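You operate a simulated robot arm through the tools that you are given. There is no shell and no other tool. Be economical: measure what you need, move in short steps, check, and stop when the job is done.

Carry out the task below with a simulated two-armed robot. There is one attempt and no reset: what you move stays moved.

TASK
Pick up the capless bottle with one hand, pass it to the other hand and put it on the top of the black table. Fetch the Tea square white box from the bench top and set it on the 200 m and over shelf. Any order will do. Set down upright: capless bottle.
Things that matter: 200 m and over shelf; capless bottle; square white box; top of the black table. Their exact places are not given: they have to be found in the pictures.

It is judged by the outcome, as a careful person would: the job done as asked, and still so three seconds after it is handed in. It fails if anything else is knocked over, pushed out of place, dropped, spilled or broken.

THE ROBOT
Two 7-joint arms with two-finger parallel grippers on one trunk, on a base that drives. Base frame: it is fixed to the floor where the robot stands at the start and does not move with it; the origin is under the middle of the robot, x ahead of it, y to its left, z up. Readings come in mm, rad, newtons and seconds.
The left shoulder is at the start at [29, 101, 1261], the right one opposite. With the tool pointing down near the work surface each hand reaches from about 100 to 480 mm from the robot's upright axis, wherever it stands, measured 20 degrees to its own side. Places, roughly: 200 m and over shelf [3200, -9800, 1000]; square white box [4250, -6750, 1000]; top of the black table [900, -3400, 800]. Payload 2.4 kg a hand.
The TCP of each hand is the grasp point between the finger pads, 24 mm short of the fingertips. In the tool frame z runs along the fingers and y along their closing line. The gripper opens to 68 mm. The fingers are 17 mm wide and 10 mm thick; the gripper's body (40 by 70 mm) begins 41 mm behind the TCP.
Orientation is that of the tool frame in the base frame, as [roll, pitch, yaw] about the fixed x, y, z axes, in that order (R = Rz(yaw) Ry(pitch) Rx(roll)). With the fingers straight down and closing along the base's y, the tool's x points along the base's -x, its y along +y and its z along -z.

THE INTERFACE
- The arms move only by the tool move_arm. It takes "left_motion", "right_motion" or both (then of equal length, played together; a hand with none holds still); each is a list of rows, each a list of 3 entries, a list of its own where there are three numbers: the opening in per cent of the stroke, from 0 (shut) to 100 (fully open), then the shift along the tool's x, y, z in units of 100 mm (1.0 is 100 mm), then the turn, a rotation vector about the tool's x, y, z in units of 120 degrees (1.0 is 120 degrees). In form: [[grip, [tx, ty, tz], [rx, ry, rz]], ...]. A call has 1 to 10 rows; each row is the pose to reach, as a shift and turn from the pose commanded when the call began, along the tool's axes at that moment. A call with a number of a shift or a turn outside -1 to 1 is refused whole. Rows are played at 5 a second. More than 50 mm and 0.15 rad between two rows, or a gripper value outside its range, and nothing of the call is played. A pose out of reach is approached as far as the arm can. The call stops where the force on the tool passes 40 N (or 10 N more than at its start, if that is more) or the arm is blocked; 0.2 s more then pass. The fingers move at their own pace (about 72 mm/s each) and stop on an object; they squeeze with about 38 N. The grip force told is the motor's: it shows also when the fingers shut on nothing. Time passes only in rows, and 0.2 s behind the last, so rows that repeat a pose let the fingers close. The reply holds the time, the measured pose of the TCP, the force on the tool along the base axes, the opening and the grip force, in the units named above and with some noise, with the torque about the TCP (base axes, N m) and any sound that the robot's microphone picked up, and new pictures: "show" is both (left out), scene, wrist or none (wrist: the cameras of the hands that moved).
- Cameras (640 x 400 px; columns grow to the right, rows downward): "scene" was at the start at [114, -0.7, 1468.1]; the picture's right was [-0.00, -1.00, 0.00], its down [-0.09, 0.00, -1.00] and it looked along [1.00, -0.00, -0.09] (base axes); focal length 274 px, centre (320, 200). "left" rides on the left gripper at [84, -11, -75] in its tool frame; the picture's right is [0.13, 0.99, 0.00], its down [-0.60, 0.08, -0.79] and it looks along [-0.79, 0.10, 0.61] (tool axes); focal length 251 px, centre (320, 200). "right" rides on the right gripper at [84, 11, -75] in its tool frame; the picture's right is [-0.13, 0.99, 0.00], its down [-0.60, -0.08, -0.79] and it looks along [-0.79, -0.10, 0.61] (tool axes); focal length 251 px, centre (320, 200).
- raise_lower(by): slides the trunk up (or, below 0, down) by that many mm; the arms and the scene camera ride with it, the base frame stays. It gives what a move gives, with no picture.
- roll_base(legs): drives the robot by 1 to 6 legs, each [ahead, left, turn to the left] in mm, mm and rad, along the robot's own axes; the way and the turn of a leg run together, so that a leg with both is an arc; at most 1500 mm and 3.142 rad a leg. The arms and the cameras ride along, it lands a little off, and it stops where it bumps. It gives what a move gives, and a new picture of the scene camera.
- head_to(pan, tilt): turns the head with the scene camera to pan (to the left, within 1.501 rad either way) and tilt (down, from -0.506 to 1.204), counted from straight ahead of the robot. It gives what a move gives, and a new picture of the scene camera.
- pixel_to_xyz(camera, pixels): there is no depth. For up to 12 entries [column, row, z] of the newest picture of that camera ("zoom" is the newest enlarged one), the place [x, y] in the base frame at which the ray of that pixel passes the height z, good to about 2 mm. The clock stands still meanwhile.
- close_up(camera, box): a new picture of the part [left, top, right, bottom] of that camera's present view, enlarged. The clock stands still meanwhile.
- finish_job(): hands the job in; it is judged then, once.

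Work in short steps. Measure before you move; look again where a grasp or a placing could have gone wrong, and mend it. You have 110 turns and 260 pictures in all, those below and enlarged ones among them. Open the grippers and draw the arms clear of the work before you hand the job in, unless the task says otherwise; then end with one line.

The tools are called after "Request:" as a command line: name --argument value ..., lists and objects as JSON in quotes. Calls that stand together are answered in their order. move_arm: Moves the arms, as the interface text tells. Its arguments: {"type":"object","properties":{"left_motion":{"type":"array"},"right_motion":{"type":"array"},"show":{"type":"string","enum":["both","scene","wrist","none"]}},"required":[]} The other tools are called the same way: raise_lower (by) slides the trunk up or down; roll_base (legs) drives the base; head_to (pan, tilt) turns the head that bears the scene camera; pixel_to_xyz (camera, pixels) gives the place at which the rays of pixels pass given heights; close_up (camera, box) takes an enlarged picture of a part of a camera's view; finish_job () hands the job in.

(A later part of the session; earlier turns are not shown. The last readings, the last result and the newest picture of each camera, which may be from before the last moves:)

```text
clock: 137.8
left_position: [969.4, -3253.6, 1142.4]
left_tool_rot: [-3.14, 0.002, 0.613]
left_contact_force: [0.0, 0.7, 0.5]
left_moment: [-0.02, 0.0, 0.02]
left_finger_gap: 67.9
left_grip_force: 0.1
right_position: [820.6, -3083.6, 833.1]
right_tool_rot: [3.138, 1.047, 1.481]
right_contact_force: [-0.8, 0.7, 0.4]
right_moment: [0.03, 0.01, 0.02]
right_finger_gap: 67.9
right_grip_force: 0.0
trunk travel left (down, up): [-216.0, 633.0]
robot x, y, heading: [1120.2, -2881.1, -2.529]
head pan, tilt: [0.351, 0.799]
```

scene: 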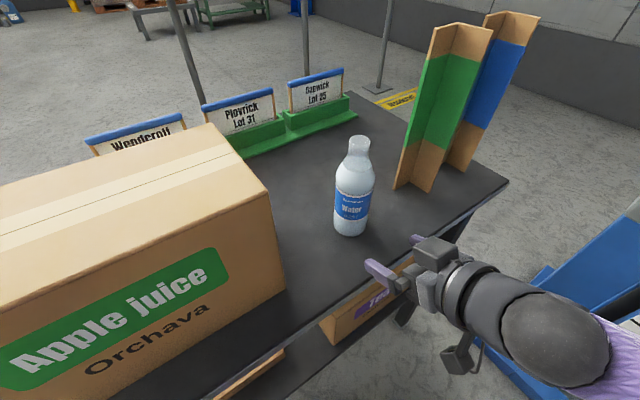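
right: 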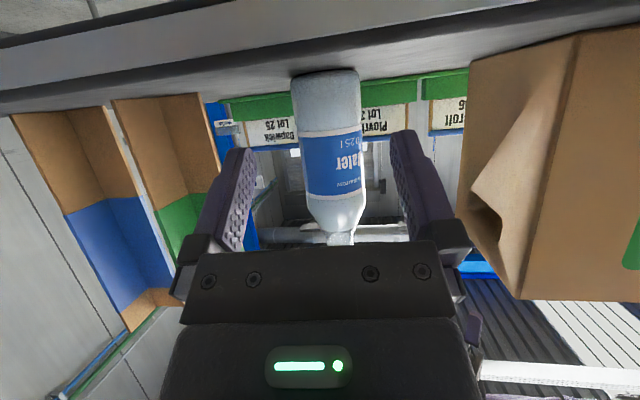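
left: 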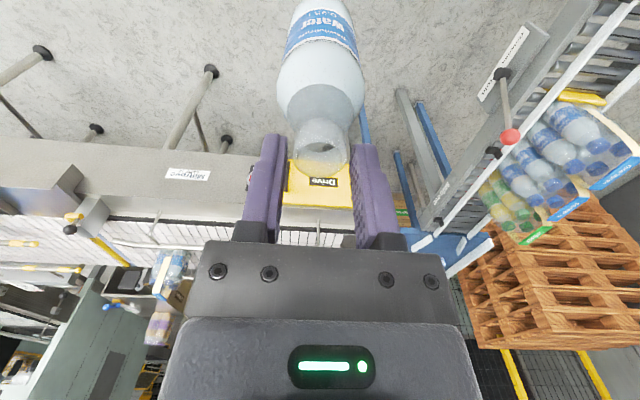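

The bottle stands upright on the black table. I raise the trunk and look toward the bench area.

Request:
raise_lower --by 560

Request:
roll_base --legs '[[-120, -60, 0], [0, 0, 1.5]]'

Request:
head_to --pan 0 --tilt 0.4

```text
refused: 560 is not a number from -400 to 400
```

```text
clock: 142.7
left_position: [1548.4, -2942.3, 1142.1]
left_tool_rot: [-3.139, -0.001, 2.112]
left_contact_force: [0.1, 0.5, 0.6]
left_moment: [0.01, -0.02, 0.03]
left_finger_gap: 68.0
left_grip_force: 0.0
right_position: [1368.4, -3078.7, 831.8]
right_tool_rot: [3.139, 1.047, 2.979]
right_contact_force: [0.5, 0.2, 0.6]
right_moment: [0.03, 0.01, 0.0]
right_finger_gap: 67.8
right_grip_force: 0.1
trunk travel left (down, up): [-216.0, 633.0]
robot x, y, heading: [1184.7, -2763.2, -1.034]
head pan, tilt: [0.351, 0.799]
```

scene: 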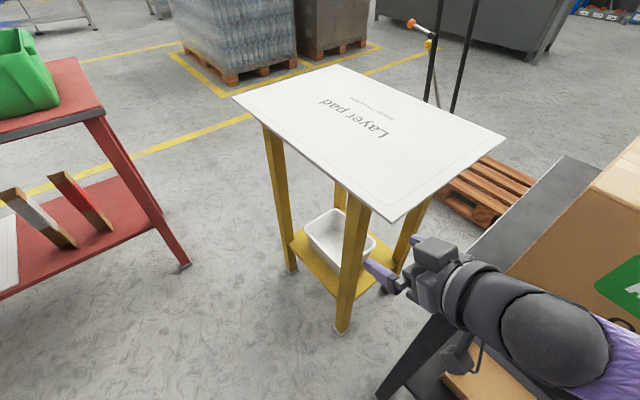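

```text
clock: 143.6
left_position: [1548.6, -2942.8, 1141.6]
left_tool_rot: [-3.141, 0.002, 2.112]
left_contact_force: [-1.4, 0.3, -0.5]
left_moment: [0.0, 0.01, 0.03]
left_finger_gap: 68.3
left_grip_force: 0.0
right_position: [1368.6, -3078.7, 832.7]
right_tool_rot: [3.14, 1.047, 2.979]
right_contact_force: [-0.6, 0.6, -0.4]
right_moment: [-0.03, 0.01, 0.03]
right_finger_gap: 68.0
right_grip_force: 0.1
trunk travel left (down, up): [-216.0, 633.0]
robot x, y, heading: [1185.0, -2764.4, -1.032]
head pan, tilt: [0.0, 0.4]
```

scene: 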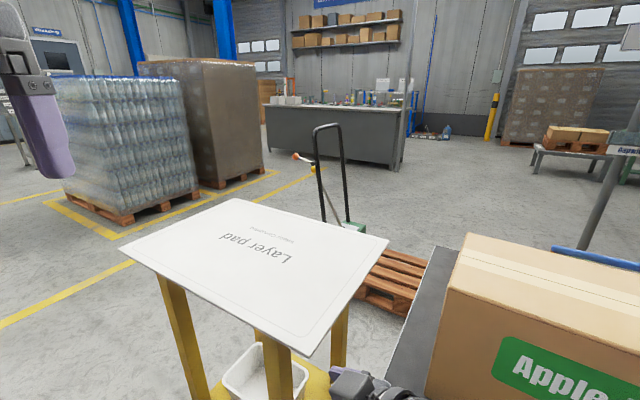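

The raise was refused (limit 400), yet the turn had no contact. I raise now and check the bottle on the table.

Request:
raise_lower --by 400

Request:
head_to --pan -0.9 --tilt 0.7

Request:
head_to --pan 0.4 --tilt 0.4

```text
clock: 147.4
left_position: [1549.7, -2943.1, 1541.7]
left_tool_rot: [-3.14, 0.001, 2.111]
left_contact_force: [0.5, 0.8, 0.2]
left_moment: [-0.01, 0.01, 0.04]
left_finger_gap: 68.1
left_grip_force: 0.0
right_position: [1369.3, -3078.5, 1232.6]
right_tool_rot: [3.14, 1.047, 2.98]
right_contact_force: [-0.4, -0.3, 0.2]
right_moment: [-0.01, 0.02, 0.02]
right_finger_gap: 68.0
right_grip_force: 0.1
trunk travel left (down, up): [-616.0, 233.0]
robot x, y, heading: [1186.1, -2762.6, -1.023]
head pan, tilt: [0.0, 0.4]
```

```text
clock: 148.6
left_position: [1548.2, -2942.2, 1542.4]
left_tool_rot: [-3.14, 0.003, 2.109]
left_contact_force: [0.1, 0.4, -1.1]
left_moment: [-0.01, -0.01, -0.02]
left_finger_gap: 67.8
left_grip_force: 0.1
right_position: [1369.2, -3078.8, 1232.6]
right_tool_rot: [3.141, 1.048, 2.979]
right_contact_force: [-0.2, -0.4, 0.0]
right_moment: [-0.04, 0.01, 0.0]
right_finger_gap: 68.1
right_grip_force: 0.0
trunk travel left (down, up): [-616.0, 233.0]
robot x, y, heading: [1182.9, -2760.1, -1.035]
head pan, tilt: [-0.901, 0.7]
```

scene: 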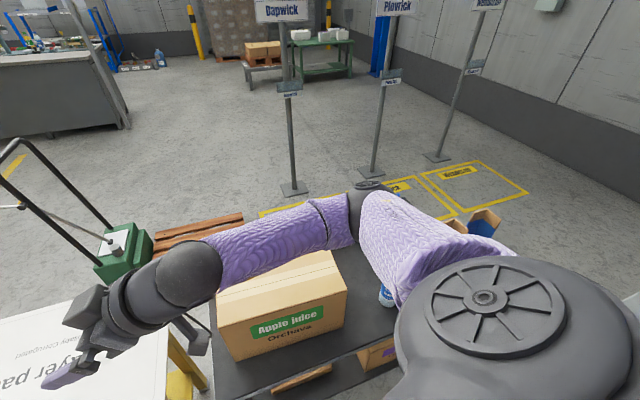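

```text
clock: 150.1
left_position: [1549.2, -2943.8, 1542.4]
left_tool_rot: [-3.14, 0.004, 2.113]
left_contact_force: [-0.5, -0.2, -0.5]
left_moment: [0.02, -0.02, 0.02]
left_finger_gap: 68.0
left_grip_force: 0.2
right_position: [1368.9, -3078.9, 1231.8]
right_tool_rot: [3.141, 1.049, 2.98]
right_contact_force: [1.0, -0.7, 0.2]
right_moment: [0.0, -0.04, 0.01]
right_finger_gap: 68.2
right_grip_force: 0.0
trunk travel left (down, up): [-616.0, 233.0]
robot x, y, heading: [1185.1, -2762.9, -1.034]
head pan, tilt: [0.4, 0.4]
```

scene: 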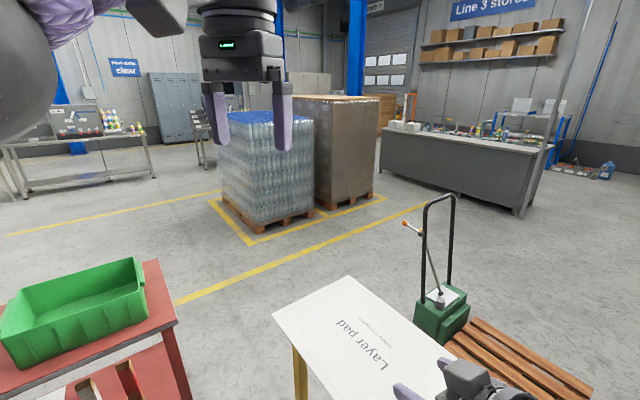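

The bottle still stands (seen at (385,297) behind the arm). The bench with white boxes is at (400,125). I measure the gap between red table and yellow-legged table.

Request:
pixel_to_xyz --camera "scene" --pixels '[[176, 325, 900], [160, 262, 900], [274, 312, 780], [347, 277, 780], [460, 355, 780], [415, 322, 200], [250, 243, 0], [315, 215, 0], [385, 198, 0], [520, 215, 0], [385, 165, 0], [440, 345, 0]]'

Request:
close_up --camera "scene" --box '[360, 60, 640, 230]'

```text
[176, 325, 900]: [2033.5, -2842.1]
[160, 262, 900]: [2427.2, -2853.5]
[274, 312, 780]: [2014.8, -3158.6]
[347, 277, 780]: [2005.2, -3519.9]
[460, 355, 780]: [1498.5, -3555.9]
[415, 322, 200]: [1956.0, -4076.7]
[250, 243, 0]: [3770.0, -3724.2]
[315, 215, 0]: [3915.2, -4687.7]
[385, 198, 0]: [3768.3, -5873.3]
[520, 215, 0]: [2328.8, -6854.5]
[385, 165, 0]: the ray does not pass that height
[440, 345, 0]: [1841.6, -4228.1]
```

```text
2.29 times, centred on (500, 145) of scene
```

zoom: 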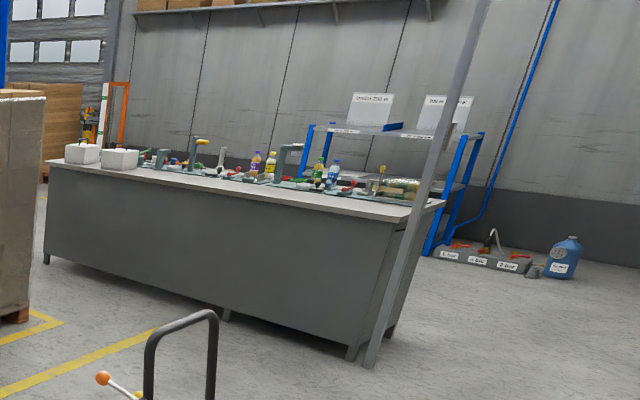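

The gap there is only ~0.3 m, so I go around: north, then east past the red table, then south along x≈3050.

Request:
roll_base --legs '[[-666, 396, 0], [-666, 396, 0], [0, 0, 1.034]]'

Request:
head_to --pan -0.3 --tilt 0.35

```text
clock: 160.8
left_position: [1527.1, -990.3, 1542.3]
left_tool_rot: [-3.14, 0.003, 3.13]
left_contact_force: [0.3, 0.8, 0.0]
left_moment: [0.01, -0.01, -0.01]
left_finger_gap: 68.1
left_grip_force: 0.1
right_position: [1550.7, -1213.4, 1232.4]
right_tool_rot: [3.141, 1.046, -2.283]
right_contact_force: [0.8, 0.0, 0.8]
right_moment: [-0.01, 0.0, -0.03]
right_finger_gap: 68.1
right_grip_force: 0.0
trunk travel left (down, up): [-616.0, 233.0]
robot x, y, heading: [1183.5, -1204.0, -0.007]
head pan, tilt: [0.4, 0.4]
```

scene: 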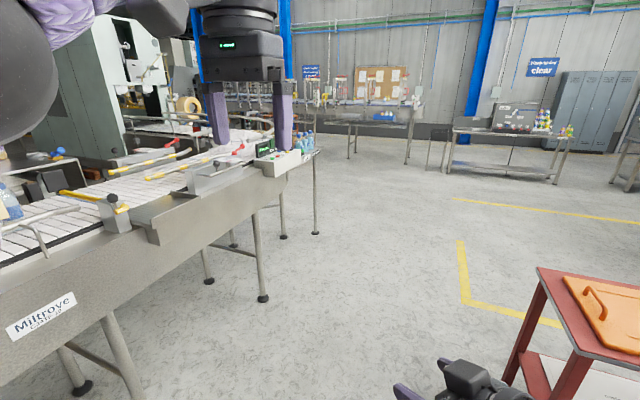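

```text
clock: 161.8
left_position: [1528.7, -990.6, 1542.9]
left_tool_rot: [-3.141, 0.002, 3.131]
left_contact_force: [-0.5, -0.4, 0.8]
left_moment: [0.03, 0.01, -0.03]
left_finger_gap: 68.2
left_grip_force: 0.0
right_position: [1549.9, -1212.7, 1232.6]
right_tool_rot: [3.139, 1.048, -2.283]
right_contact_force: [0.0, 0.2, -0.6]
right_moment: [0.0, 0.0, 0.02]
right_finger_gap: 67.9
right_grip_force: 0.0
trunk travel left (down, up): [-616.0, 233.0]
robot x, y, heading: [1185.1, -1202.7, -0.009]
head pan, tilt: [-0.3, 0.351]
```

scene: 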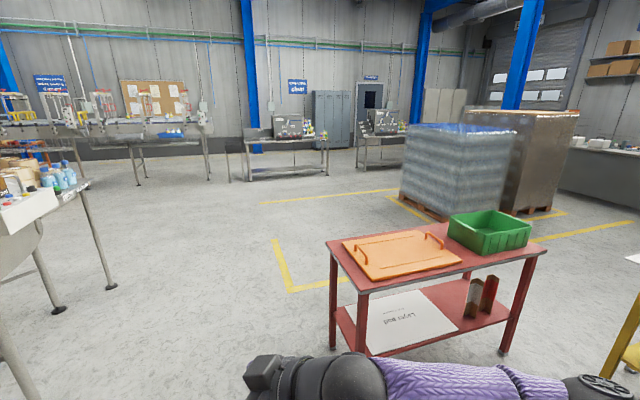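

Clear ahead. Drive east ~1870 mm, then turn to face south.

Request:
roll_base --legs '[[1400, 0, 0], [480, 0, 0], [0, 0, -1.56]]'

Request:
head_to --pan 0 --tilt 0.25

```text
clock: 175.1
left_position: [3325.9, -1541.9, 1541.5]
left_tool_rot: [-3.14, 0.0, 1.609]
left_contact_force: [-0.8, -0.5, 0.2]
left_moment: [-0.02, 0.02, 0.03]
left_finger_gap: 67.7
left_grip_force: 0.1
right_position: [3105.4, -1575.1, 1232.1]
right_tool_rot: [3.139, 1.049, 2.478]
right_contact_force: [0.6, -0.3, 0.5]
right_moment: [0.0, -0.01, -0.01]
right_finger_gap: 68.3
right_grip_force: 0.0
trunk travel left (down, up): [-616.0, 233.0]
robot x, y, heading: [3092.7, -1208.7, -1.534]
head pan, tilt: [-0.3, 0.351]
```

scene: 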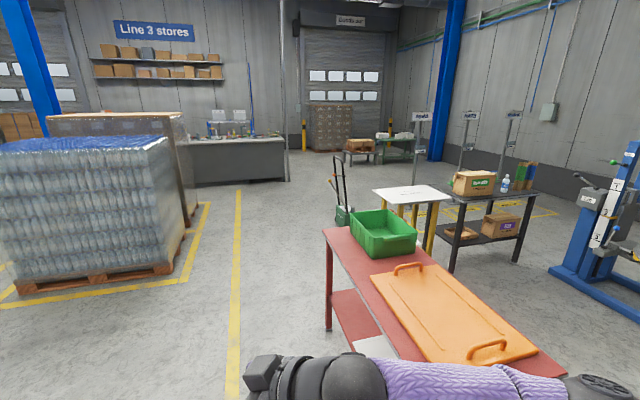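

```text
clock: 175.9
left_position: [3328.3, -1541.7, 1541.7]
left_tool_rot: [-3.14, 0.001, 1.61]
left_contact_force: [-0.2, -0.2, 0.5]
left_moment: [0.01, -0.01, 0.02]
left_finger_gap: 68.0
left_grip_force: 0.1
right_position: [3105.1, -1576.2, 1231.5]
right_tool_rot: [3.139, 1.047, 2.478]
right_contact_force: [0.0, -0.4, -0.5]
right_moment: [0.02, -0.01, 0.01]
right_finger_gap: 67.8
right_grip_force: 0.1
trunk travel left (down, up): [-616.0, 233.0]
robot x, y, heading: [3097.0, -1207.6, -1.535]
head pan, tilt: [0.0, 0.25]
```

scene: 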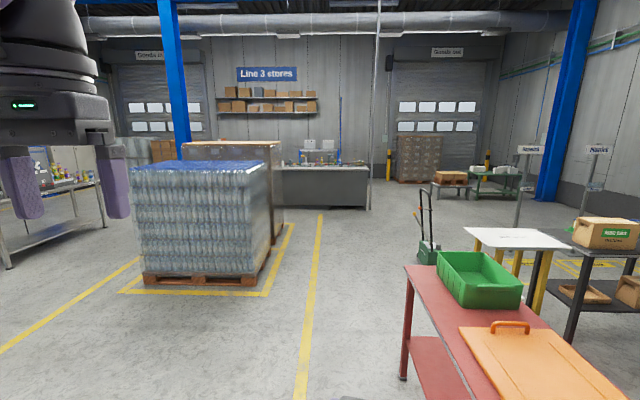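

The lane between the pallets (x>3790) and red table (x<2600) is open. Drive south ~4.1 m.

Request:
roll_base --legs '[[1500, 0, 0], [1500, 0, 0], [1100, 0, 0]]'

Request:
head_to --pan 0.3 --tilt 0.4

```text
clock: 195.8
left_position: [3552.2, -5671.5, 1541.7]
left_tool_rot: [-3.139, 0.003, 1.648]
left_contact_force: [0.4, -0.5, -0.1]
left_moment: [0.0, 0.01, 0.01]
left_finger_gap: 68.1
left_grip_force: 0.0
right_position: [3331.7, -5714.5, 1233.1]
right_tool_rot: [3.137, 1.047, 2.519]
right_contact_force: [-0.1, -0.6, -0.4]
right_moment: [0.0, 0.03, 0.01]
right_finger_gap: 68.0
right_grip_force: 0.1
trunk travel left (down, up): [-616.0, 233.0]
robot x, y, heading: [3305.8, -5348.9, -1.496]
head pan, tilt: [0.0, 0.25]
```

scene: 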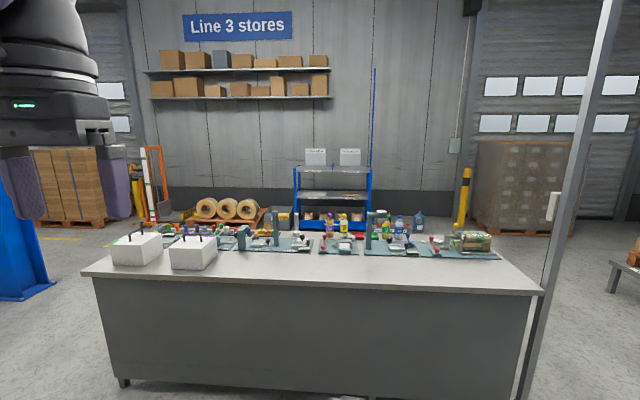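

```text
clock: 196.6
left_position: [3552.3, -5672.7, 1540.5]
left_tool_rot: [-3.138, 0.001, 1.649]
left_contact_force: [0.1, 0.0, 0.4]
left_moment: [0.02, 0.0, -0.03]
left_finger_gap: 67.7
left_grip_force: 0.0
right_position: [3331.5, -5713.5, 1233.1]
right_tool_rot: [3.14, 1.048, 2.52]
right_contact_force: [0.3, -0.3, 0.6]
right_moment: [0.01, 0.0, 0.02]
right_finger_gap: 67.9
right_grip_force: 0.1
trunk travel left (down, up): [-616.0, 233.0]
robot x, y, heading: [3311.3, -5348.4, -1.497]
head pan, tilt: [0.3, 0.4]
```

scene: 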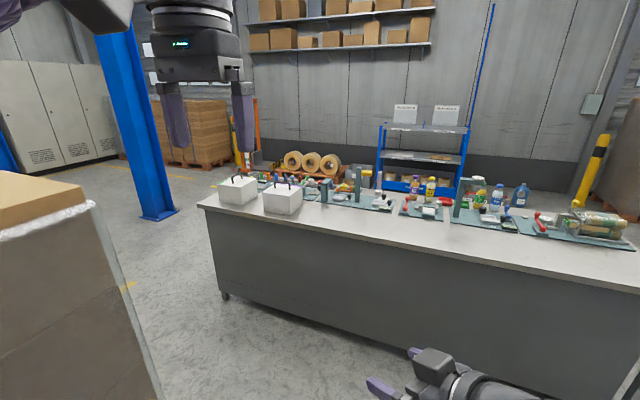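

Two white boxes at (238,190) and (283,198), and a blue rack with placards at (420,115). Zoom in on both.

Request:
close_up --camera "scene" --box '[200, 150, 330, 230]'

Request:
close_up --camera "scene" --box '[360, 90, 490, 200]'

```text
4.92 times, centred on (265, 190) of scene
```

zoom: 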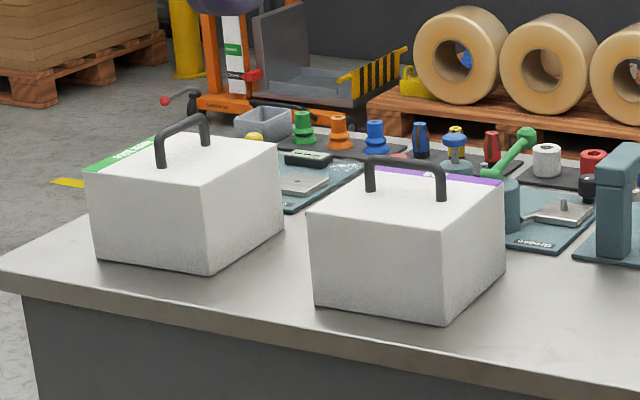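

```text
3.64 times, centred on (425, 145) of scene
```

zoom: 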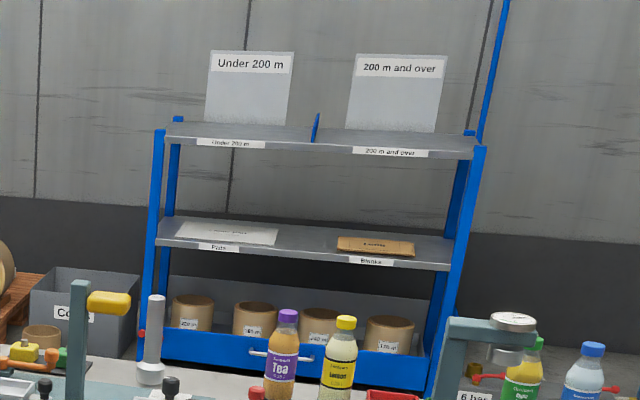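

The purple-labelled box (right) should be Tea; the target is the right half of the rack's top shelf ("200 m and over"). Measure positions.

Request:
pixel_to_xyz --camera "scene" --pixels '[[226, 295, 0], [200, 207, 900], [200, 207, 1000], [288, 214, 900], [288, 214, 1000], [232, 201, 900], [232, 201, 1000], [425, 125, 1100], [425, 125, 1200], [425, 125, 1000], [383, 190, 0], [375, 195, 0]]'

```text
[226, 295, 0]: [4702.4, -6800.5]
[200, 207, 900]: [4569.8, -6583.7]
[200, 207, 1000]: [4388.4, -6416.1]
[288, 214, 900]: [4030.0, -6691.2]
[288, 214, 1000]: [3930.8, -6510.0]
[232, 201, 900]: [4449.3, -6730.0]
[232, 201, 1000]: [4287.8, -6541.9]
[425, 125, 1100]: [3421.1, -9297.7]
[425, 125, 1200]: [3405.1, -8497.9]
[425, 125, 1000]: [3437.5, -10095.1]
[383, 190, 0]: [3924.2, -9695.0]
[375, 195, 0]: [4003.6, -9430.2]
```

Advance south 700 and look left before sidestepping.

Request:
roll_base --legs '[[700, 0, -0.07]]'

Request:
head_to --pan 0.9 --tilt 0.5

```text
clock: 200.5
left_position: [3555.7, -6393.5, 1542.3]
left_tool_rot: [-3.14, 0.002, 1.576]
left_contact_force: [-0.4, -0.3, -0.9]
left_moment: [0.04, 0.02, 0.02]
left_finger_gap: 68.0
left_grip_force: 0.0
right_position: [3332.2, -6419.1, 1232.2]
right_tool_rot: [3.139, 1.047, 2.443]
right_contact_force: [0.5, -0.7, -0.1]
right_moment: [0.0, 0.01, -0.02]
right_finger_gap: 68.3
right_grip_force: 0.1
trunk travel left (down, up): [-616.0, 233.0]
robot x, y, heading: [3331.6, -6051.6, -1.566]
head pan, tilt: [0.3, 0.4]
```

scene: 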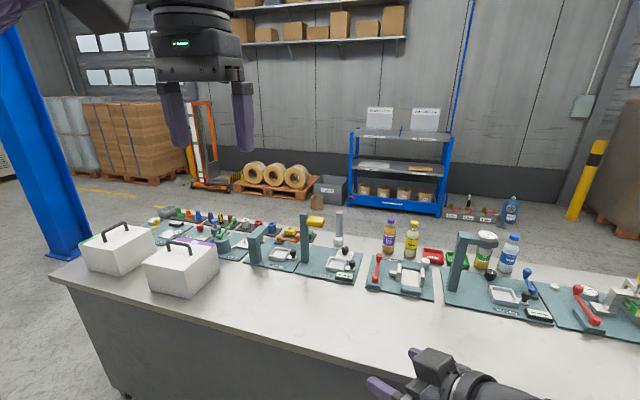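

```text
clock: 201.5
left_position: [3556.4, -6393.3, 1542.3]
left_tool_rot: [-3.14, 0.002, 1.577]
left_contact_force: [0.7, -0.1, 0.1]
left_moment: [-0.01, 0.0, -0.01]
left_finger_gap: 68.0
left_grip_force: 0.1
right_position: [3331.7, -6419.5, 1232.1]
right_tool_rot: [3.138, 1.046, 2.447]
right_contact_force: [-0.2, 0.8, -0.5]
right_moment: [-0.03, -0.03, 0.02]
right_finger_gap: 68.0
right_grip_force: 0.1
trunk travel left (down, up): [-616.0, 233.0]
robot x, y, heading: [3333.3, -6055.5, -1.572]
head pan, tilt: [0.901, 0.499]
```

scene: 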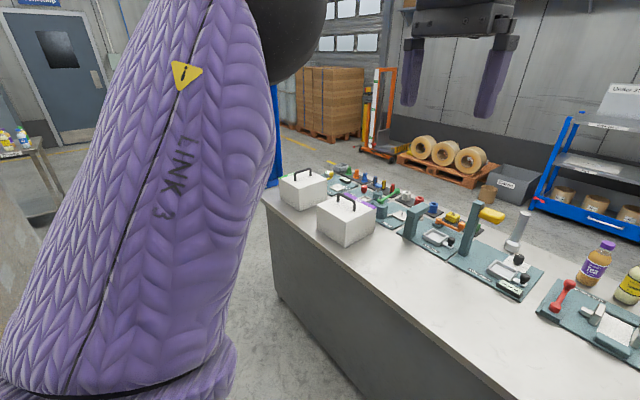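

Triangulate the bench height with the left-front corner at (262,192) here.

Request:
close_up --camera "scene" --box '[250, 150, 410, 270]'

Request:
pixel_to_xyz --camera "scene" --pixels '[[262, 195, 800], [262, 195, 900], [262, 195, 1000], [345, 245, 900], [345, 245, 1000], [320, 226, 900], [375, 228, 900], [347, 200, 1100]]'

```text
3.33 times, centred on (330, 210) of scene
```

zoom: 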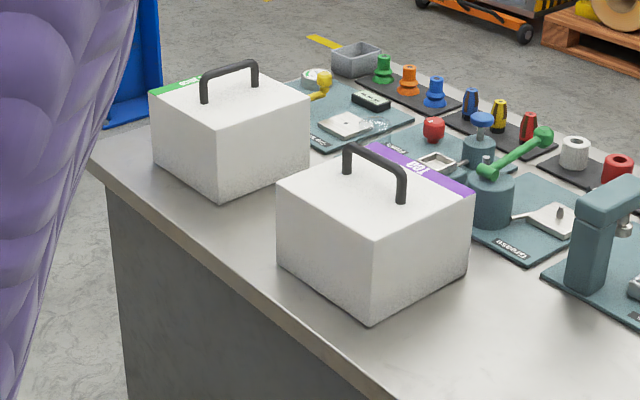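

```text
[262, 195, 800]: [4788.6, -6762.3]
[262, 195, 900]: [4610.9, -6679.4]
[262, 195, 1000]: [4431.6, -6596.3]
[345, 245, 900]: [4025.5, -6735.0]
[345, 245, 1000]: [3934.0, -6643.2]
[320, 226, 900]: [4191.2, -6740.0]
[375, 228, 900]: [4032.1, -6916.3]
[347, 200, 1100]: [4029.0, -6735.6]
```

"Tea" is readable on the purple label. Bench top z≈800, front edge y≈-6770. I move ahead 300, then sidestep left toward the box.

Request:
roll_base --legs '[[320, 0, 0], [0, 500, 0]]'

Request:
head_to --pan 0.6 --tilt 0.6

```text
clock: 206.2
left_position: [4063.5, -6713.3, 1542.6]
left_tool_rot: [-3.137, 0.0, 1.582]
left_contact_force: [1.0, -0.2, 0.5]
left_moment: [0.01, 0.0, -0.01]
left_finger_gap: 68.2
left_grip_force: 0.1
right_position: [3840.5, -6741.9, 1233.4]
right_tool_rot: [3.141, 1.047, 2.451]
right_contact_force: [-0.8, -0.2, 1.1]
right_moment: [-0.01, 0.0, 0.0]
right_finger_gap: 68.2
right_grip_force: 0.0
trunk travel left (down, up): [-616.0, 233.0]
robot x, y, heading: [3840.9, -6377.6, -1.558]
head pan, tilt: [0.901, 0.499]
```

scene: 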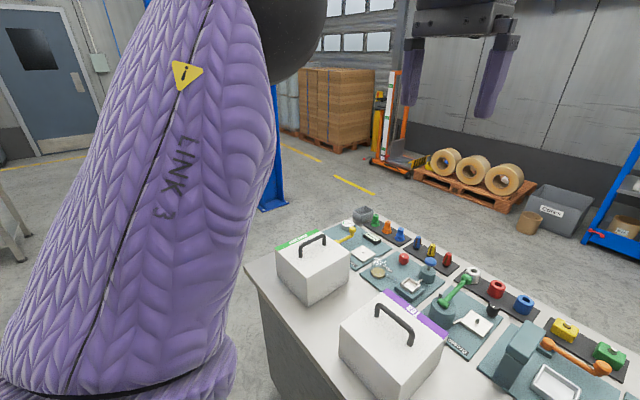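

```text
clock: 207.0
left_position: [4062.9, -6714.3, 1542.3]
left_tool_rot: [-3.14, 0.0, 1.581]
left_contact_force: [0.3, 0.4, 0.2]
left_moment: [0.0, 0.02, 0.01]
left_finger_gap: 68.0
left_grip_force: 0.0
right_position: [3840.0, -6741.1, 1231.4]
right_tool_rot: [3.139, 1.046, 2.453]
right_contact_force: [-0.3, 0.5, 0.6]
right_moment: [-0.02, 0.01, -0.04]
right_finger_gap: 67.9
right_grip_force: 0.0
trunk travel left (down, up): [-616.0, 233.0]
robot x, y, heading: [3841.0, -6375.3, -1.558]
head pan, tilt: [0.6, 0.6]
```

scene: 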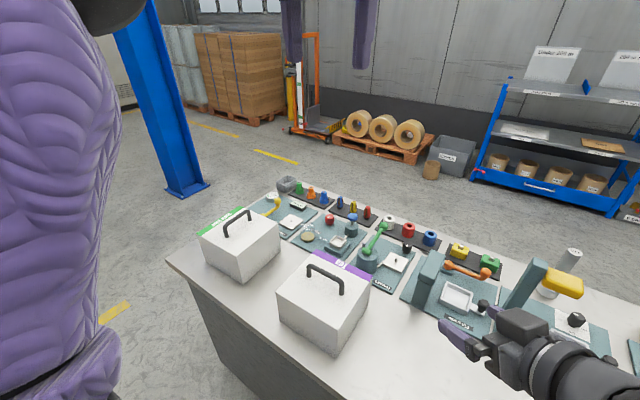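

Measure bench corner, box B bottom corner and handle from here.

Request:
pixel_to_xyz --camera "scene" --pixels '[[167, 262, 780], [167, 262, 830], [167, 262, 880], [333, 355, 780], [333, 355, 830], [333, 355, 880], [308, 268, 1000], [343, 290, 1000], [190, 195, 0]]'

Request:
close_up --camera "scene" --box '[180, 190, 400, 370]'

```text
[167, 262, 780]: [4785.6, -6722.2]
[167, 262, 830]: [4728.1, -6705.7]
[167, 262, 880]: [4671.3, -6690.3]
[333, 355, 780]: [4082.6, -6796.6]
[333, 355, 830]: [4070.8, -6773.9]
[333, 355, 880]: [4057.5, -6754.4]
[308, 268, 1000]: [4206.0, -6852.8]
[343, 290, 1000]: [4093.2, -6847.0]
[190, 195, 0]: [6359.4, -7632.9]
```

```text
2.22 times, centred on (290, 280) of scene
```

zoom: 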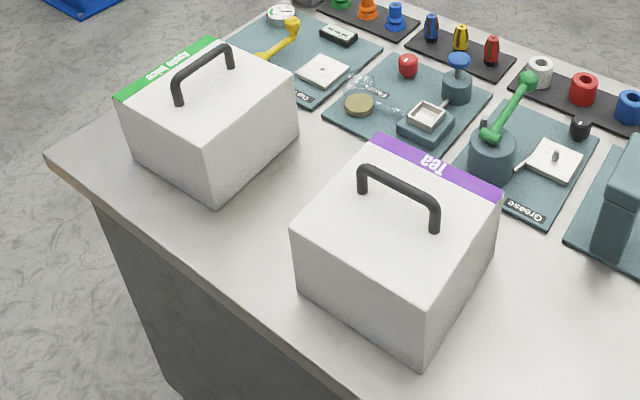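

Bench top ≈855, Tea box handle runs along x near (4150,-6850). I drive left 450 and ahead 70, then turn the right hand straight down with fingers closing across the handle.

Request:
roll_base --legs '[[70, 450, -0.012]]'

Request:
move_arm --right_motion '[[100, [0, 0, 0], [-0.0194, 0.0532, -0.0335]], [100, [0, 0, 0], [-0.0387, 0.1064, -0.0671]], [100, [0, 0, 0], [-0.0581, 0.1596, -0.1006]], [100, [0, 0, 0], [-0.0774, 0.2128, -0.1341]], [100, [0, 0, 0], [-0.0968, 0.2659, -0.1677]], [100, [0, 0, 0], [-0.1161, 0.3191, -0.2012]], [100, [0, 0, 0], [-0.1355, 0.3723, -0.2347]], [100, [0, 0, 0], [-0.1548, 0.4255, -0.2683]], [100, [0, 0, 0], [-0.1742, 0.4787, -0.3018]]]' --show "wrist"

Request:
head_to --pan -0.3 --tilt 0.85

```text
clock: 209.8
left_position: [4510.2, -6790.8, 1541.8]
left_tool_rot: [-3.14, 0.001, 1.561]
left_contact_force: [-0.3, -0.3, -0.6]
left_moment: [0.01, 0.03, -0.01]
left_finger_gap: 68.0
left_grip_force: 0.0
right_position: [4285.8, -6813.1, 1232.8]
right_tool_rot: [3.141, 1.047, 2.43]
right_contact_force: [0.7, 0.2, 0.1]
right_moment: [0.02, -0.01, 0.0]
right_finger_gap: 67.7
right_grip_force: 0.0
trunk travel left (down, up): [-616.0, 233.0]
robot x, y, heading: [4294.2, -6445.1, -1.582]
head pan, tilt: [0.6, 0.6]
```

scene: 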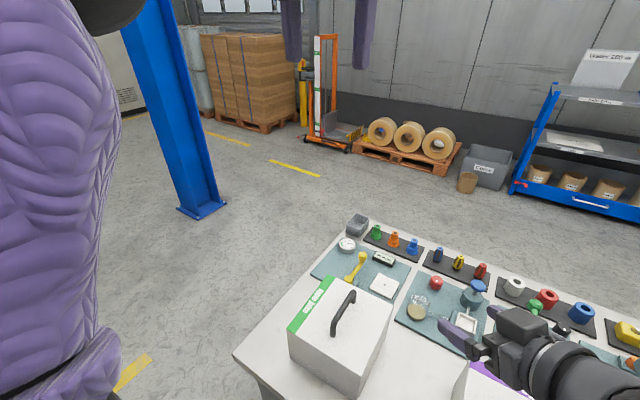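

```text
clock: 211.8
left_position: [4506.8, -6788.9, 1543.2]
left_tool_rot: [-3.141, 0.004, 1.56]
left_contact_force: [-0.1, 0.3, 0.1]
left_moment: [0.0, -0.03, 0.01]
left_finger_gap: 67.9
left_grip_force: 0.1
right_position: [4254.9, -6746.6, 1234.3]
right_tool_rot: [-2.976, 0.191, 3.026]
right_contact_force: [-0.7, 0.7, 0.3]
right_moment: [-0.03, -0.04, -0.03]
right_finger_gap: 67.7
right_grip_force: 0.0
right hand out of reach, approached as far as the arm can: row 5, 6, 7, 8, 9
trunk travel left (down, up): [-616.0, 233.0]
robot x, y, heading: [4294.5, -6449.8, -1.581]
head pan, tilt: [0.6, 0.6]
```

right: 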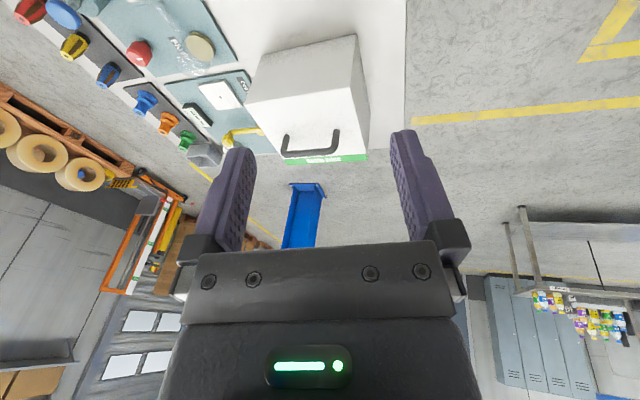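

```text
clock: 213.0
left_position: [4509.5, -6789.0, 1542.5]
left_tool_rot: [-3.139, 0.001, 1.561]
left_contact_force: [0.2, 0.3, -0.8]
left_moment: [-0.01, -0.02, 0.03]
left_finger_gap: 68.4
left_grip_force: 0.1
right_position: [4256.4, -6747.6, 1233.7]
right_tool_rot: [-2.978, 0.19, 3.025]
right_contact_force: [0.0, -0.5, 0.7]
right_moment: [0.02, 0.01, -0.02]
right_finger_gap: 67.8
right_grip_force: 0.1
trunk travel left (down, up): [-616.0, 233.0]
robot x, y, heading: [4296.3, -6451.2, -1.584]
head pan, tilt: [-0.3, 0.85]
```

scene: 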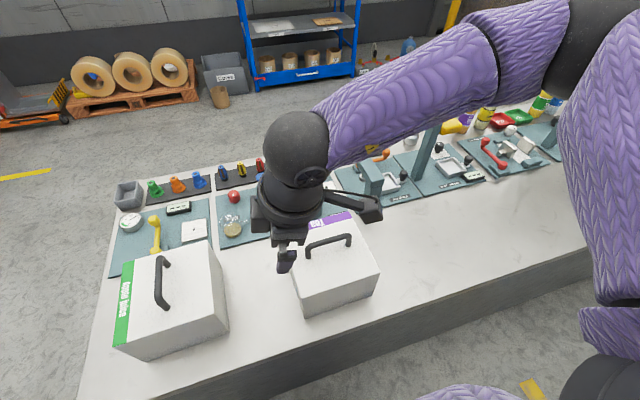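

The right hand points nearly down with the elbow high. Measure the Tea handle from this view.

Request:
close_up --camera "scene" --box '[270, 190, 400, 320]'

Request:
pixel_to_xyz --camera "scene" --pixels '[[308, 245, 980], [308, 245, 1000], [308, 245, 1020], [350, 236, 980], [350, 236, 1000], [350, 236, 1020], [305, 316, 855], [376, 290, 855]]'

```text
3.08 times, centred on (335, 255) of scene
```

zoom: 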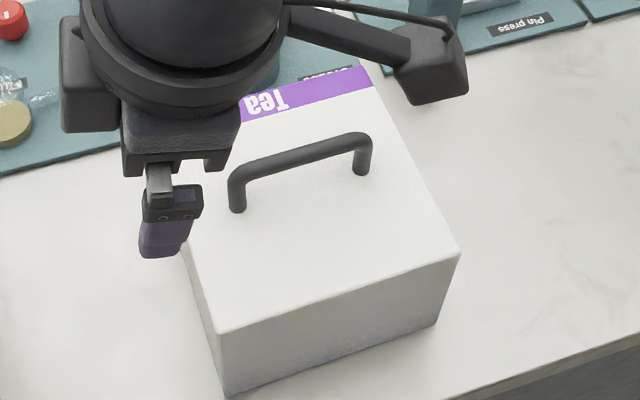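

```text
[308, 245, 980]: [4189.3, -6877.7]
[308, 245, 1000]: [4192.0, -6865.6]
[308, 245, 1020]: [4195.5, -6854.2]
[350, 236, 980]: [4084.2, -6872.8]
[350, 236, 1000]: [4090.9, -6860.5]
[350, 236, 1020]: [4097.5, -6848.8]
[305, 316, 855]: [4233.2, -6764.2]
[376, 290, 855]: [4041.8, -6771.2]
```

Handle centre ≈(4144,-6858), bar z≈1005. I move the right hand over it at a safe height.

Request:
move_arm --right_motion '[[100, [0.3, -0.08, 0.0], [0, 0, 0]], [100, [0.6, -0.16, 0.0], [0, 0, 0]], [100, [0.9, -0.25, 0.0], [0, 0, 0]], [100, [0.9, -0.25, 0.0], [0, 0, 0]]]' --show "none"

Request:
move_arm --right_motion '[[100, [0.26, -0.1, 0.2], [0, 0, 0]], [100, [0.52, -0.2, 0.5], [0, 0, 0]], [100, [0.52, -0.2, 0.8], [0, 0, 0]], [100, [0.52, -0.2, 0.8], [0, 0, 0]]]'

```text
clock: 214.0
left_position: [4507.6, -6789.4, 1542.2]
left_tool_rot: [-3.141, 0.003, 1.56]
left_contact_force: [0.1, 0.2, 0.4]
left_moment: [-0.01, 0.0, 0.01]
left_finger_gap: 67.8
left_grip_force: 0.0
right_position: [4186.9, -6730.7, 1203.4]
right_tool_rot: [-2.974, 0.19, 3.023]
right_contact_force: [0.7, 0.2, -0.1]
right_moment: [0.0, 0.01, -0.06]
right_finger_gap: 68.1
right_grip_force: 0.1
right hand out of reach, approached as far as the arm can: row 1, 2, 3, 4
trunk travel left (down, up): [-616.0, 233.0]
robot x, y, heading: [4297.3, -6447.4, -1.577]
head pan, tilt: [-0.3, 0.85]
```

```text
clock: 215.0
left_position: [4508.4, -6790.3, 1541.4]
left_tool_rot: [-3.141, 0.003, 1.559]
left_contact_force: [-0.1, 1.0, -0.9]
left_moment: [0.03, 0.02, 0.01]
left_finger_gap: 68.1
left_grip_force: 0.0
right_position: [4158.3, -6749.1, 1110.8]
right_tool_rot: [-2.973, 0.188, 3.024]
right_contact_force: [-1.6, -0.1, -0.2]
right_moment: [-0.03, 0.01, -0.03]
right_finger_gap: 67.8
right_grip_force: 0.1
right hand out of reach, approached as far as the arm can: row 1, 2, 3, 4
trunk travel left (down, up): [-616.0, 233.0]
robot x, y, heading: [4292.7, -6444.6, -1.583]
head pan, tilt: [-0.3, 0.85]
```

scene: 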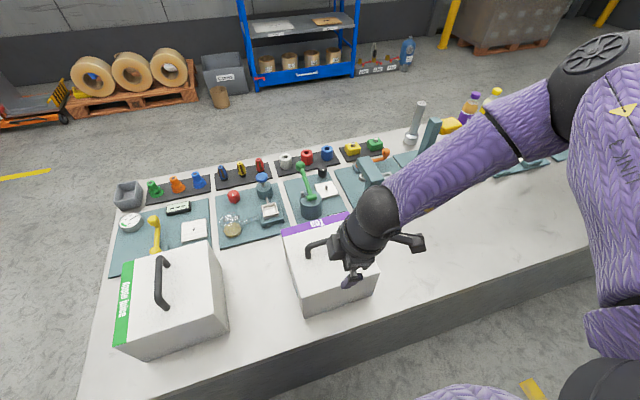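
right: 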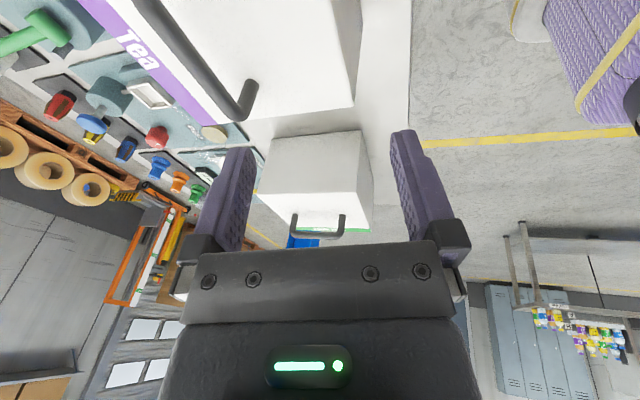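

A wrist limit stops the full 90° hand yaw. I raise the hand, and turn the base 0.71 rad to the left instead so only ~50° of hand yaw is needed.

Request:
move_arm --right_motion '[[100, [0, 0, -0.33], [0, 0, 0.0667]], [100, [0, 0, -0.66], [0, 0, 0.1333]], [100, [0, 0, -1.0], [0, 0, 0.2]], [100, [0, 0, -1.0], [0, 0, 0.2667]], [100, [0, 0, -1.0], [0, 0, 0.333]], [100, [0, 0, -1.0], [0, 0, 0.333]]]' --show "none"

Request:
roll_base --legs '[[10, -295, 0], [0, 0, 0.7]]'

Request:
head_to --pan -0.3 --tilt 0.85

```text
clock: 216.4
left_position: [4508.0, -6791.3, 1541.9]
left_tool_rot: [-3.139, 0.002, 1.562]
left_contact_force: [-0.6, 0.7, 0.0]
left_moment: [0.02, 0.03, -0.04]
left_finger_gap: 68.0
left_grip_force: 0.0
right_position: [4143.6, -6732.1, 1209.7]
right_tool_rot: [-3.14, 0.249, 2.31]
right_contact_force: [-1.0, -0.2, -1.4]
right_moment: [0.04, 0.03, -0.01]
right_finger_gap: 67.9
right_grip_force: 0.1
trunk travel left (down, up): [-616.0, 233.0]
robot x, y, heading: [4294.9, -6446.1, -1.582]
head pan, tilt: [-0.3, 0.85]
```

```text
clock: 220.2
left_position: [4384.2, -6587.2, 1541.6]
left_tool_rot: [-3.14, 0.002, 2.237]
left_contact_force: [0.1, 0.2, -0.8]
left_moment: [-0.03, -0.02, -0.03]
left_finger_gap: 67.8
left_grip_force: 0.1
right_position: [4061.9, -6770.2, 1208.8]
right_tool_rot: [-3.14, 0.25, 2.986]
right_contact_force: [-0.2, 0.0, 0.3]
right_moment: [0.0, 0.03, -0.01]
right_finger_gap: 67.8
right_grip_force: 0.1
trunk travel left (down, up): [-616.0, 233.0]
robot x, y, heading: [4001.4, -6454.1, -0.906]
head pan, tilt: [-0.3, 0.85]
```

scene: 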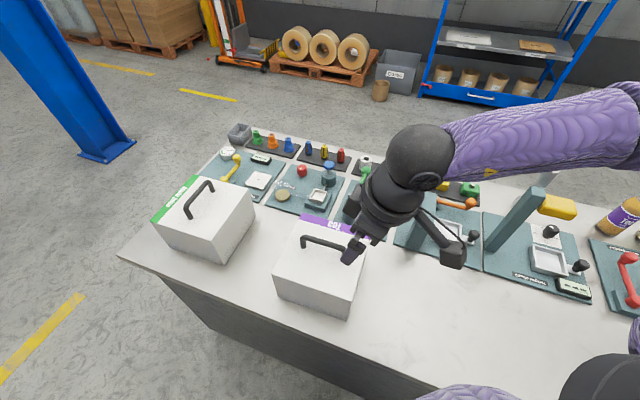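

```text
clock: 220.8
left_position: [4384.8, -6588.5, 1543.2]
left_tool_rot: [-3.14, 0.003, 2.235]
left_contact_force: [0.7, 0.3, -0.7]
left_moment: [0.04, 0.02, 0.0]
left_finger_gap: 68.0
left_grip_force: 0.0
right_position: [4061.8, -6769.9, 1209.4]
right_tool_rot: [-3.14, 0.251, 2.987]
right_contact_force: [0.6, 0.3, 0.5]
right_moment: [-0.01, 0.01, -0.02]
right_finger_gap: 68.0
right_grip_force: 0.0
trunk travel left (down, up): [-616.0, 233.0]
robot x, y, heading: [4000.3, -6455.3, -0.91]
head pan, tilt: [-0.3, 0.85]
```

scene: 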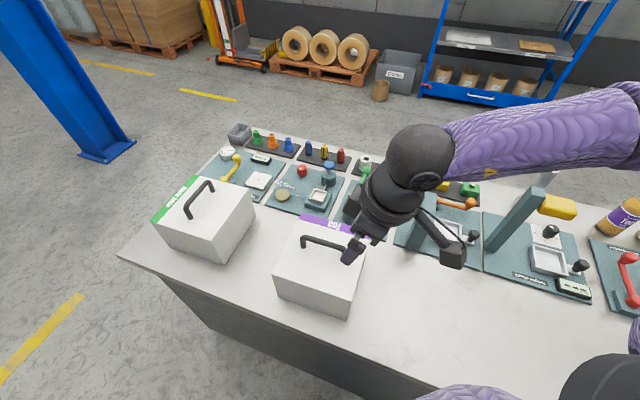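

Now correct the residual tilt (0.25) and yaw, while moving above the handle at z≈1150.

Request:
move_arm --right_motion '[[100, [-0.19, -0.18, 0.2], [0, 0.03, -0.0185]], [100, [-0.38, -0.37, 0.4], [0, 0.06, -0.037]], [100, [-0.57, -0.55, 0.6], [0, 0.09, -0.0555]], [100, [-0.768, -0.743, 0.815], [0, 0.1194, -0.074]], [100, [-0.768, -0.743, 0.815], [0, 0.1194, -0.074]]]'

Request:
close_up --camera "scene" --box '[250, 180, 410, 330]'

```text
clock: 222.0
left_position: [4384.8, -6587.3, 1541.9]
left_tool_rot: [-3.139, 0.001, 2.235]
left_contact_force: [0.0, 0.3, -0.5]
left_moment: [-0.02, -0.03, 0.02]
left_finger_gap: 68.1
left_grip_force: 0.0
right_position: [4115.2, -6828.3, 1167.9]
right_tool_rot: [-3.123, 0.081, 3.09]
right_contact_force: [-0.1, 0.2, -0.2]
right_moment: [0.01, 0.02, 0.0]
right_finger_gap: 67.8
right_grip_force: 0.1
right hand out of reach, approached as far as the arm can: row 3, 4, 5
trunk travel left (down, up): [-616.0, 233.0]
robot x, y, heading: [4004.3, -6451.8, -0.906]
head pan, tilt: [-0.3, 0.85]
```

scene: 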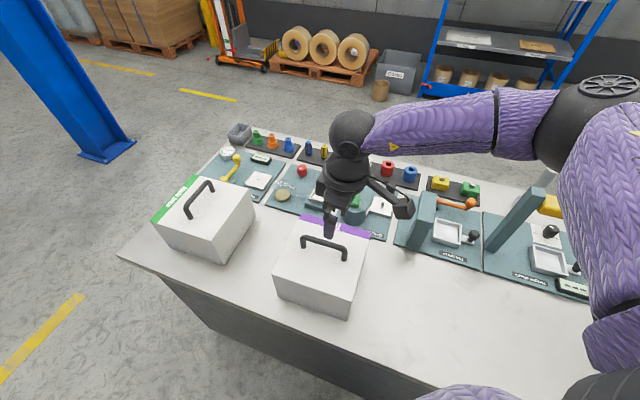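
right: 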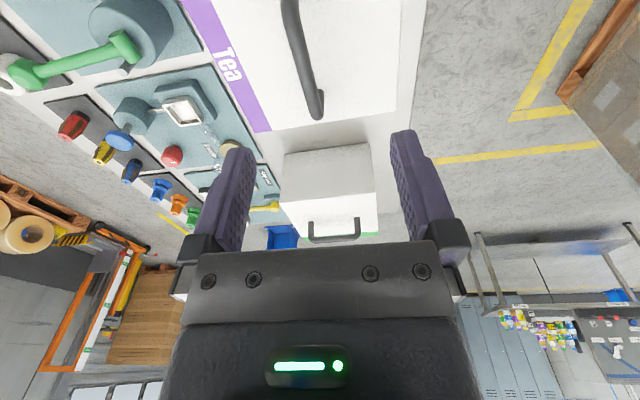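

```text
2.67 times, centred on (330, 255) of scene
```

zoom: 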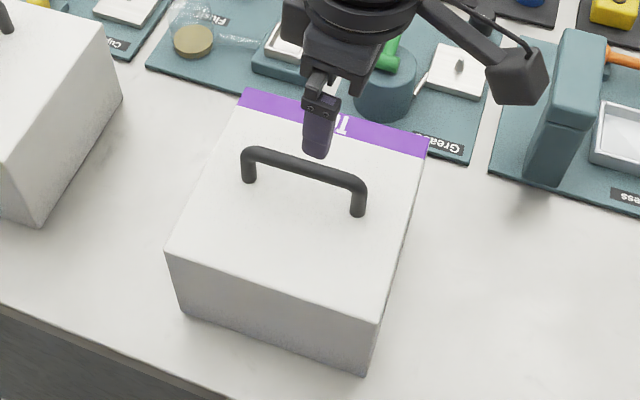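

Nearly there: remaining tilt 0.08 is harmless. Move to (4144,-6858,1100) with the present orientation.

Request:
move_arm --right_motion '[[100, [-0.08, -0.1, 0.23], [0, 0, 0]], [100, [-0.16, -0.19, 0.46], [0, 0, 0]], [100, [-0.25, -0.285, 0.7], [0, 0, 0]], [100, [-0.25, -0.285, 0.7], [0, 0, 0]]]'

Request:
close_up --camera "scene" --box '[250, 180, 410, 330]'

```text
clock: 223.0
left_position: [4384.5, -6586.9, 1542.4]
left_tool_rot: [-3.14, 0.002, 2.236]
left_contact_force: [-1.6, 0.6, 0.5]
left_moment: [-0.01, 0.04, 0.01]
left_finger_gap: 68.0
left_grip_force: 0.1
right_position: [4106.2, -6816.7, 1128.7]
right_tool_rot: [-3.122, 0.081, 3.089]
right_contact_force: [-0.3, -1.0, 0.6]
right_moment: [-0.02, -0.02, -0.02]
right_finger_gap: 68.1
right_grip_force: 0.1
right hand out of reach, approached as far as the arm can: row 1, 2, 3, 4
trunk travel left (down, up): [-616.0, 233.0]
robot x, y, heading: [3998.4, -6457.0, -0.905]
head pan, tilt: [-0.3, 0.85]
```

scene: 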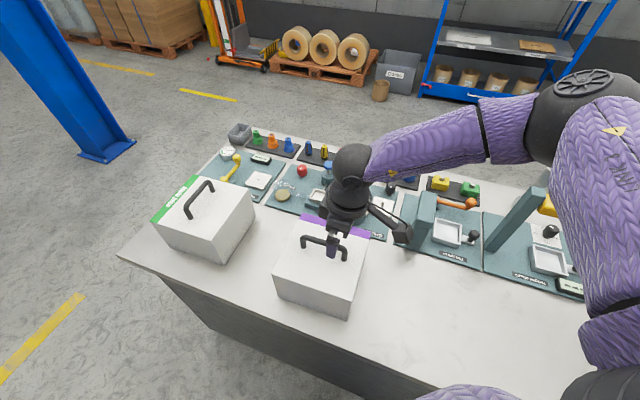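
right: 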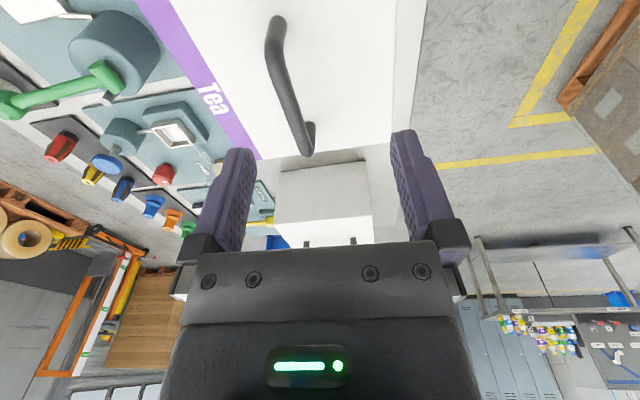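

```text
2.67 times, centred on (330, 255) of scene
```

zoom: 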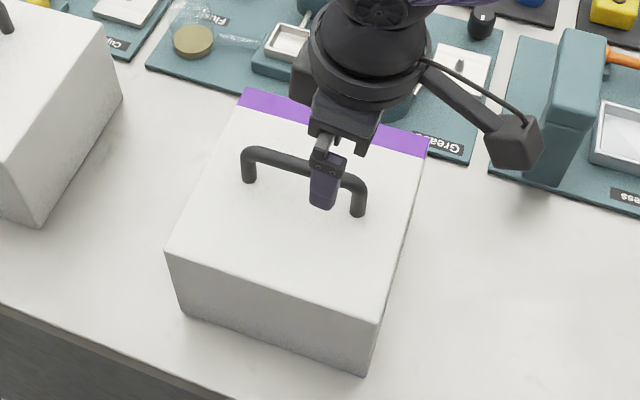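

The arm reaches its limit because the shoulder is high. I raise the hand by arm and lower the trunk correspondingly.

Request:
move_arm --right_motion '[[100, [0, 0, -0.33], [0, 0, 0]], [100, [0, 0, -0.66], [0, 0, 0]], [100, [0, 0, -1.0], [0, 0, 0]], [100, [0, 0, -1.0], [0, 0, 0]]]' --show "none"

Request:
raise_lower --by -130

Request:
move_arm --right_motion '[[100, [-0.12, -0.13, 0], [0, 0.013, -0.008]], [100, [-0.25, -0.27, 0], [0, 0.026, -0.016]], [100, [-0.37, -0.41, 0], [0, 0.0387, -0.024]], [100, [-0.37, -0.41, 0], [0, 0.0387, -0.024]]]'

```text
clock: 224.0
left_position: [4385.1, -6587.0, 1542.0]
left_tool_rot: [-3.138, 0.0, 2.236]
left_contact_force: [0.8, -0.4, 0.2]
left_moment: [0.0, 0.0, 0.03]
left_finger_gap: 67.9
left_grip_force: 0.0
right_position: [4098.9, -6813.5, 1229.7]
right_tool_rot: [-3.122, 0.082, 3.091]
right_contact_force: [0.3, 0.6, -0.2]
right_moment: [-0.02, -0.02, 0.0]
right_finger_gap: 68.0
right_grip_force: 0.0
trunk travel left (down, up): [-616.0, 233.0]
robot x, y, heading: [4003.0, -6454.3, -0.909]
head pan, tilt: [-0.3, 0.85]
```

```text
clock: 225.6
left_position: [4383.8, -6587.4, 1411.3]
left_tool_rot: [-3.141, 0.004, 2.235]
left_contact_force: [-0.1, 0.4, -0.6]
left_moment: [0.01, -0.05, -0.01]
left_finger_gap: 68.0
left_grip_force: 0.1
right_position: [4097.6, -6811.9, 1097.0]
right_tool_rot: [-3.122, 0.083, 3.087]
right_contact_force: [0.3, -0.4, -0.1]
right_moment: [-0.02, -0.01, 0.0]
right_finger_gap: 67.8
right_grip_force: 0.0
trunk travel left (down, up): [-486.0, 363.0]
robot x, y, heading: [3999.5, -6454.7, -0.91]
head pan, tilt: [-0.3, 0.85]
```

```text
clock: 226.6
left_position: [4384.5, -6588.4, 1412.1]
left_tool_rot: [-3.141, 0.002, 2.235]
left_contact_force: [0.4, 0.4, 0.2]
left_moment: [0.0, 0.01, 0.02]
left_finger_gap: 68.2
left_grip_force: 0.2
right_position: [4108.9, -6825.0, 1099.7]
right_tool_rot: [-3.121, 0.055, 3.105]
right_contact_force: [-0.8, -0.7, -0.5]
right_moment: [0.0, 0.01, -0.02]
right_finger_gap: 67.9
right_grip_force: 0.1
right hand out of reach, approached as far as the arm can: row 2, 3, 4
trunk travel left (down, up): [-486.0, 363.0]
robot x, y, heading: [4004.4, -6453.9, -0.909]
head pan, tilt: [-0.3, 0.85]
```

scene: 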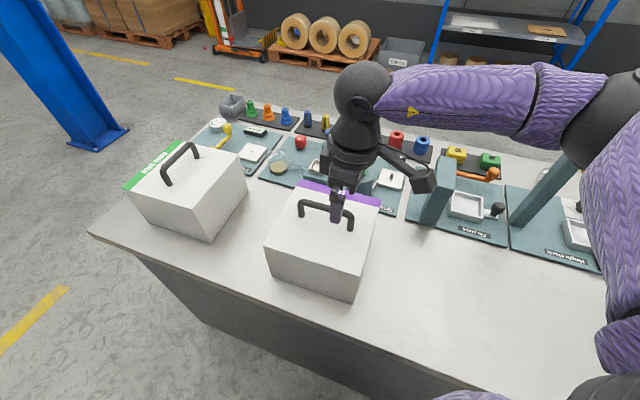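
right: 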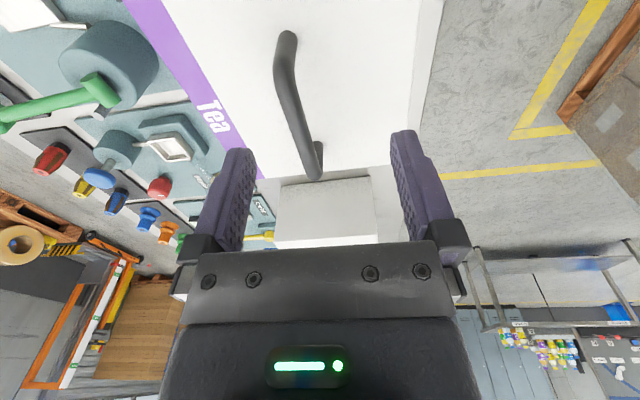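

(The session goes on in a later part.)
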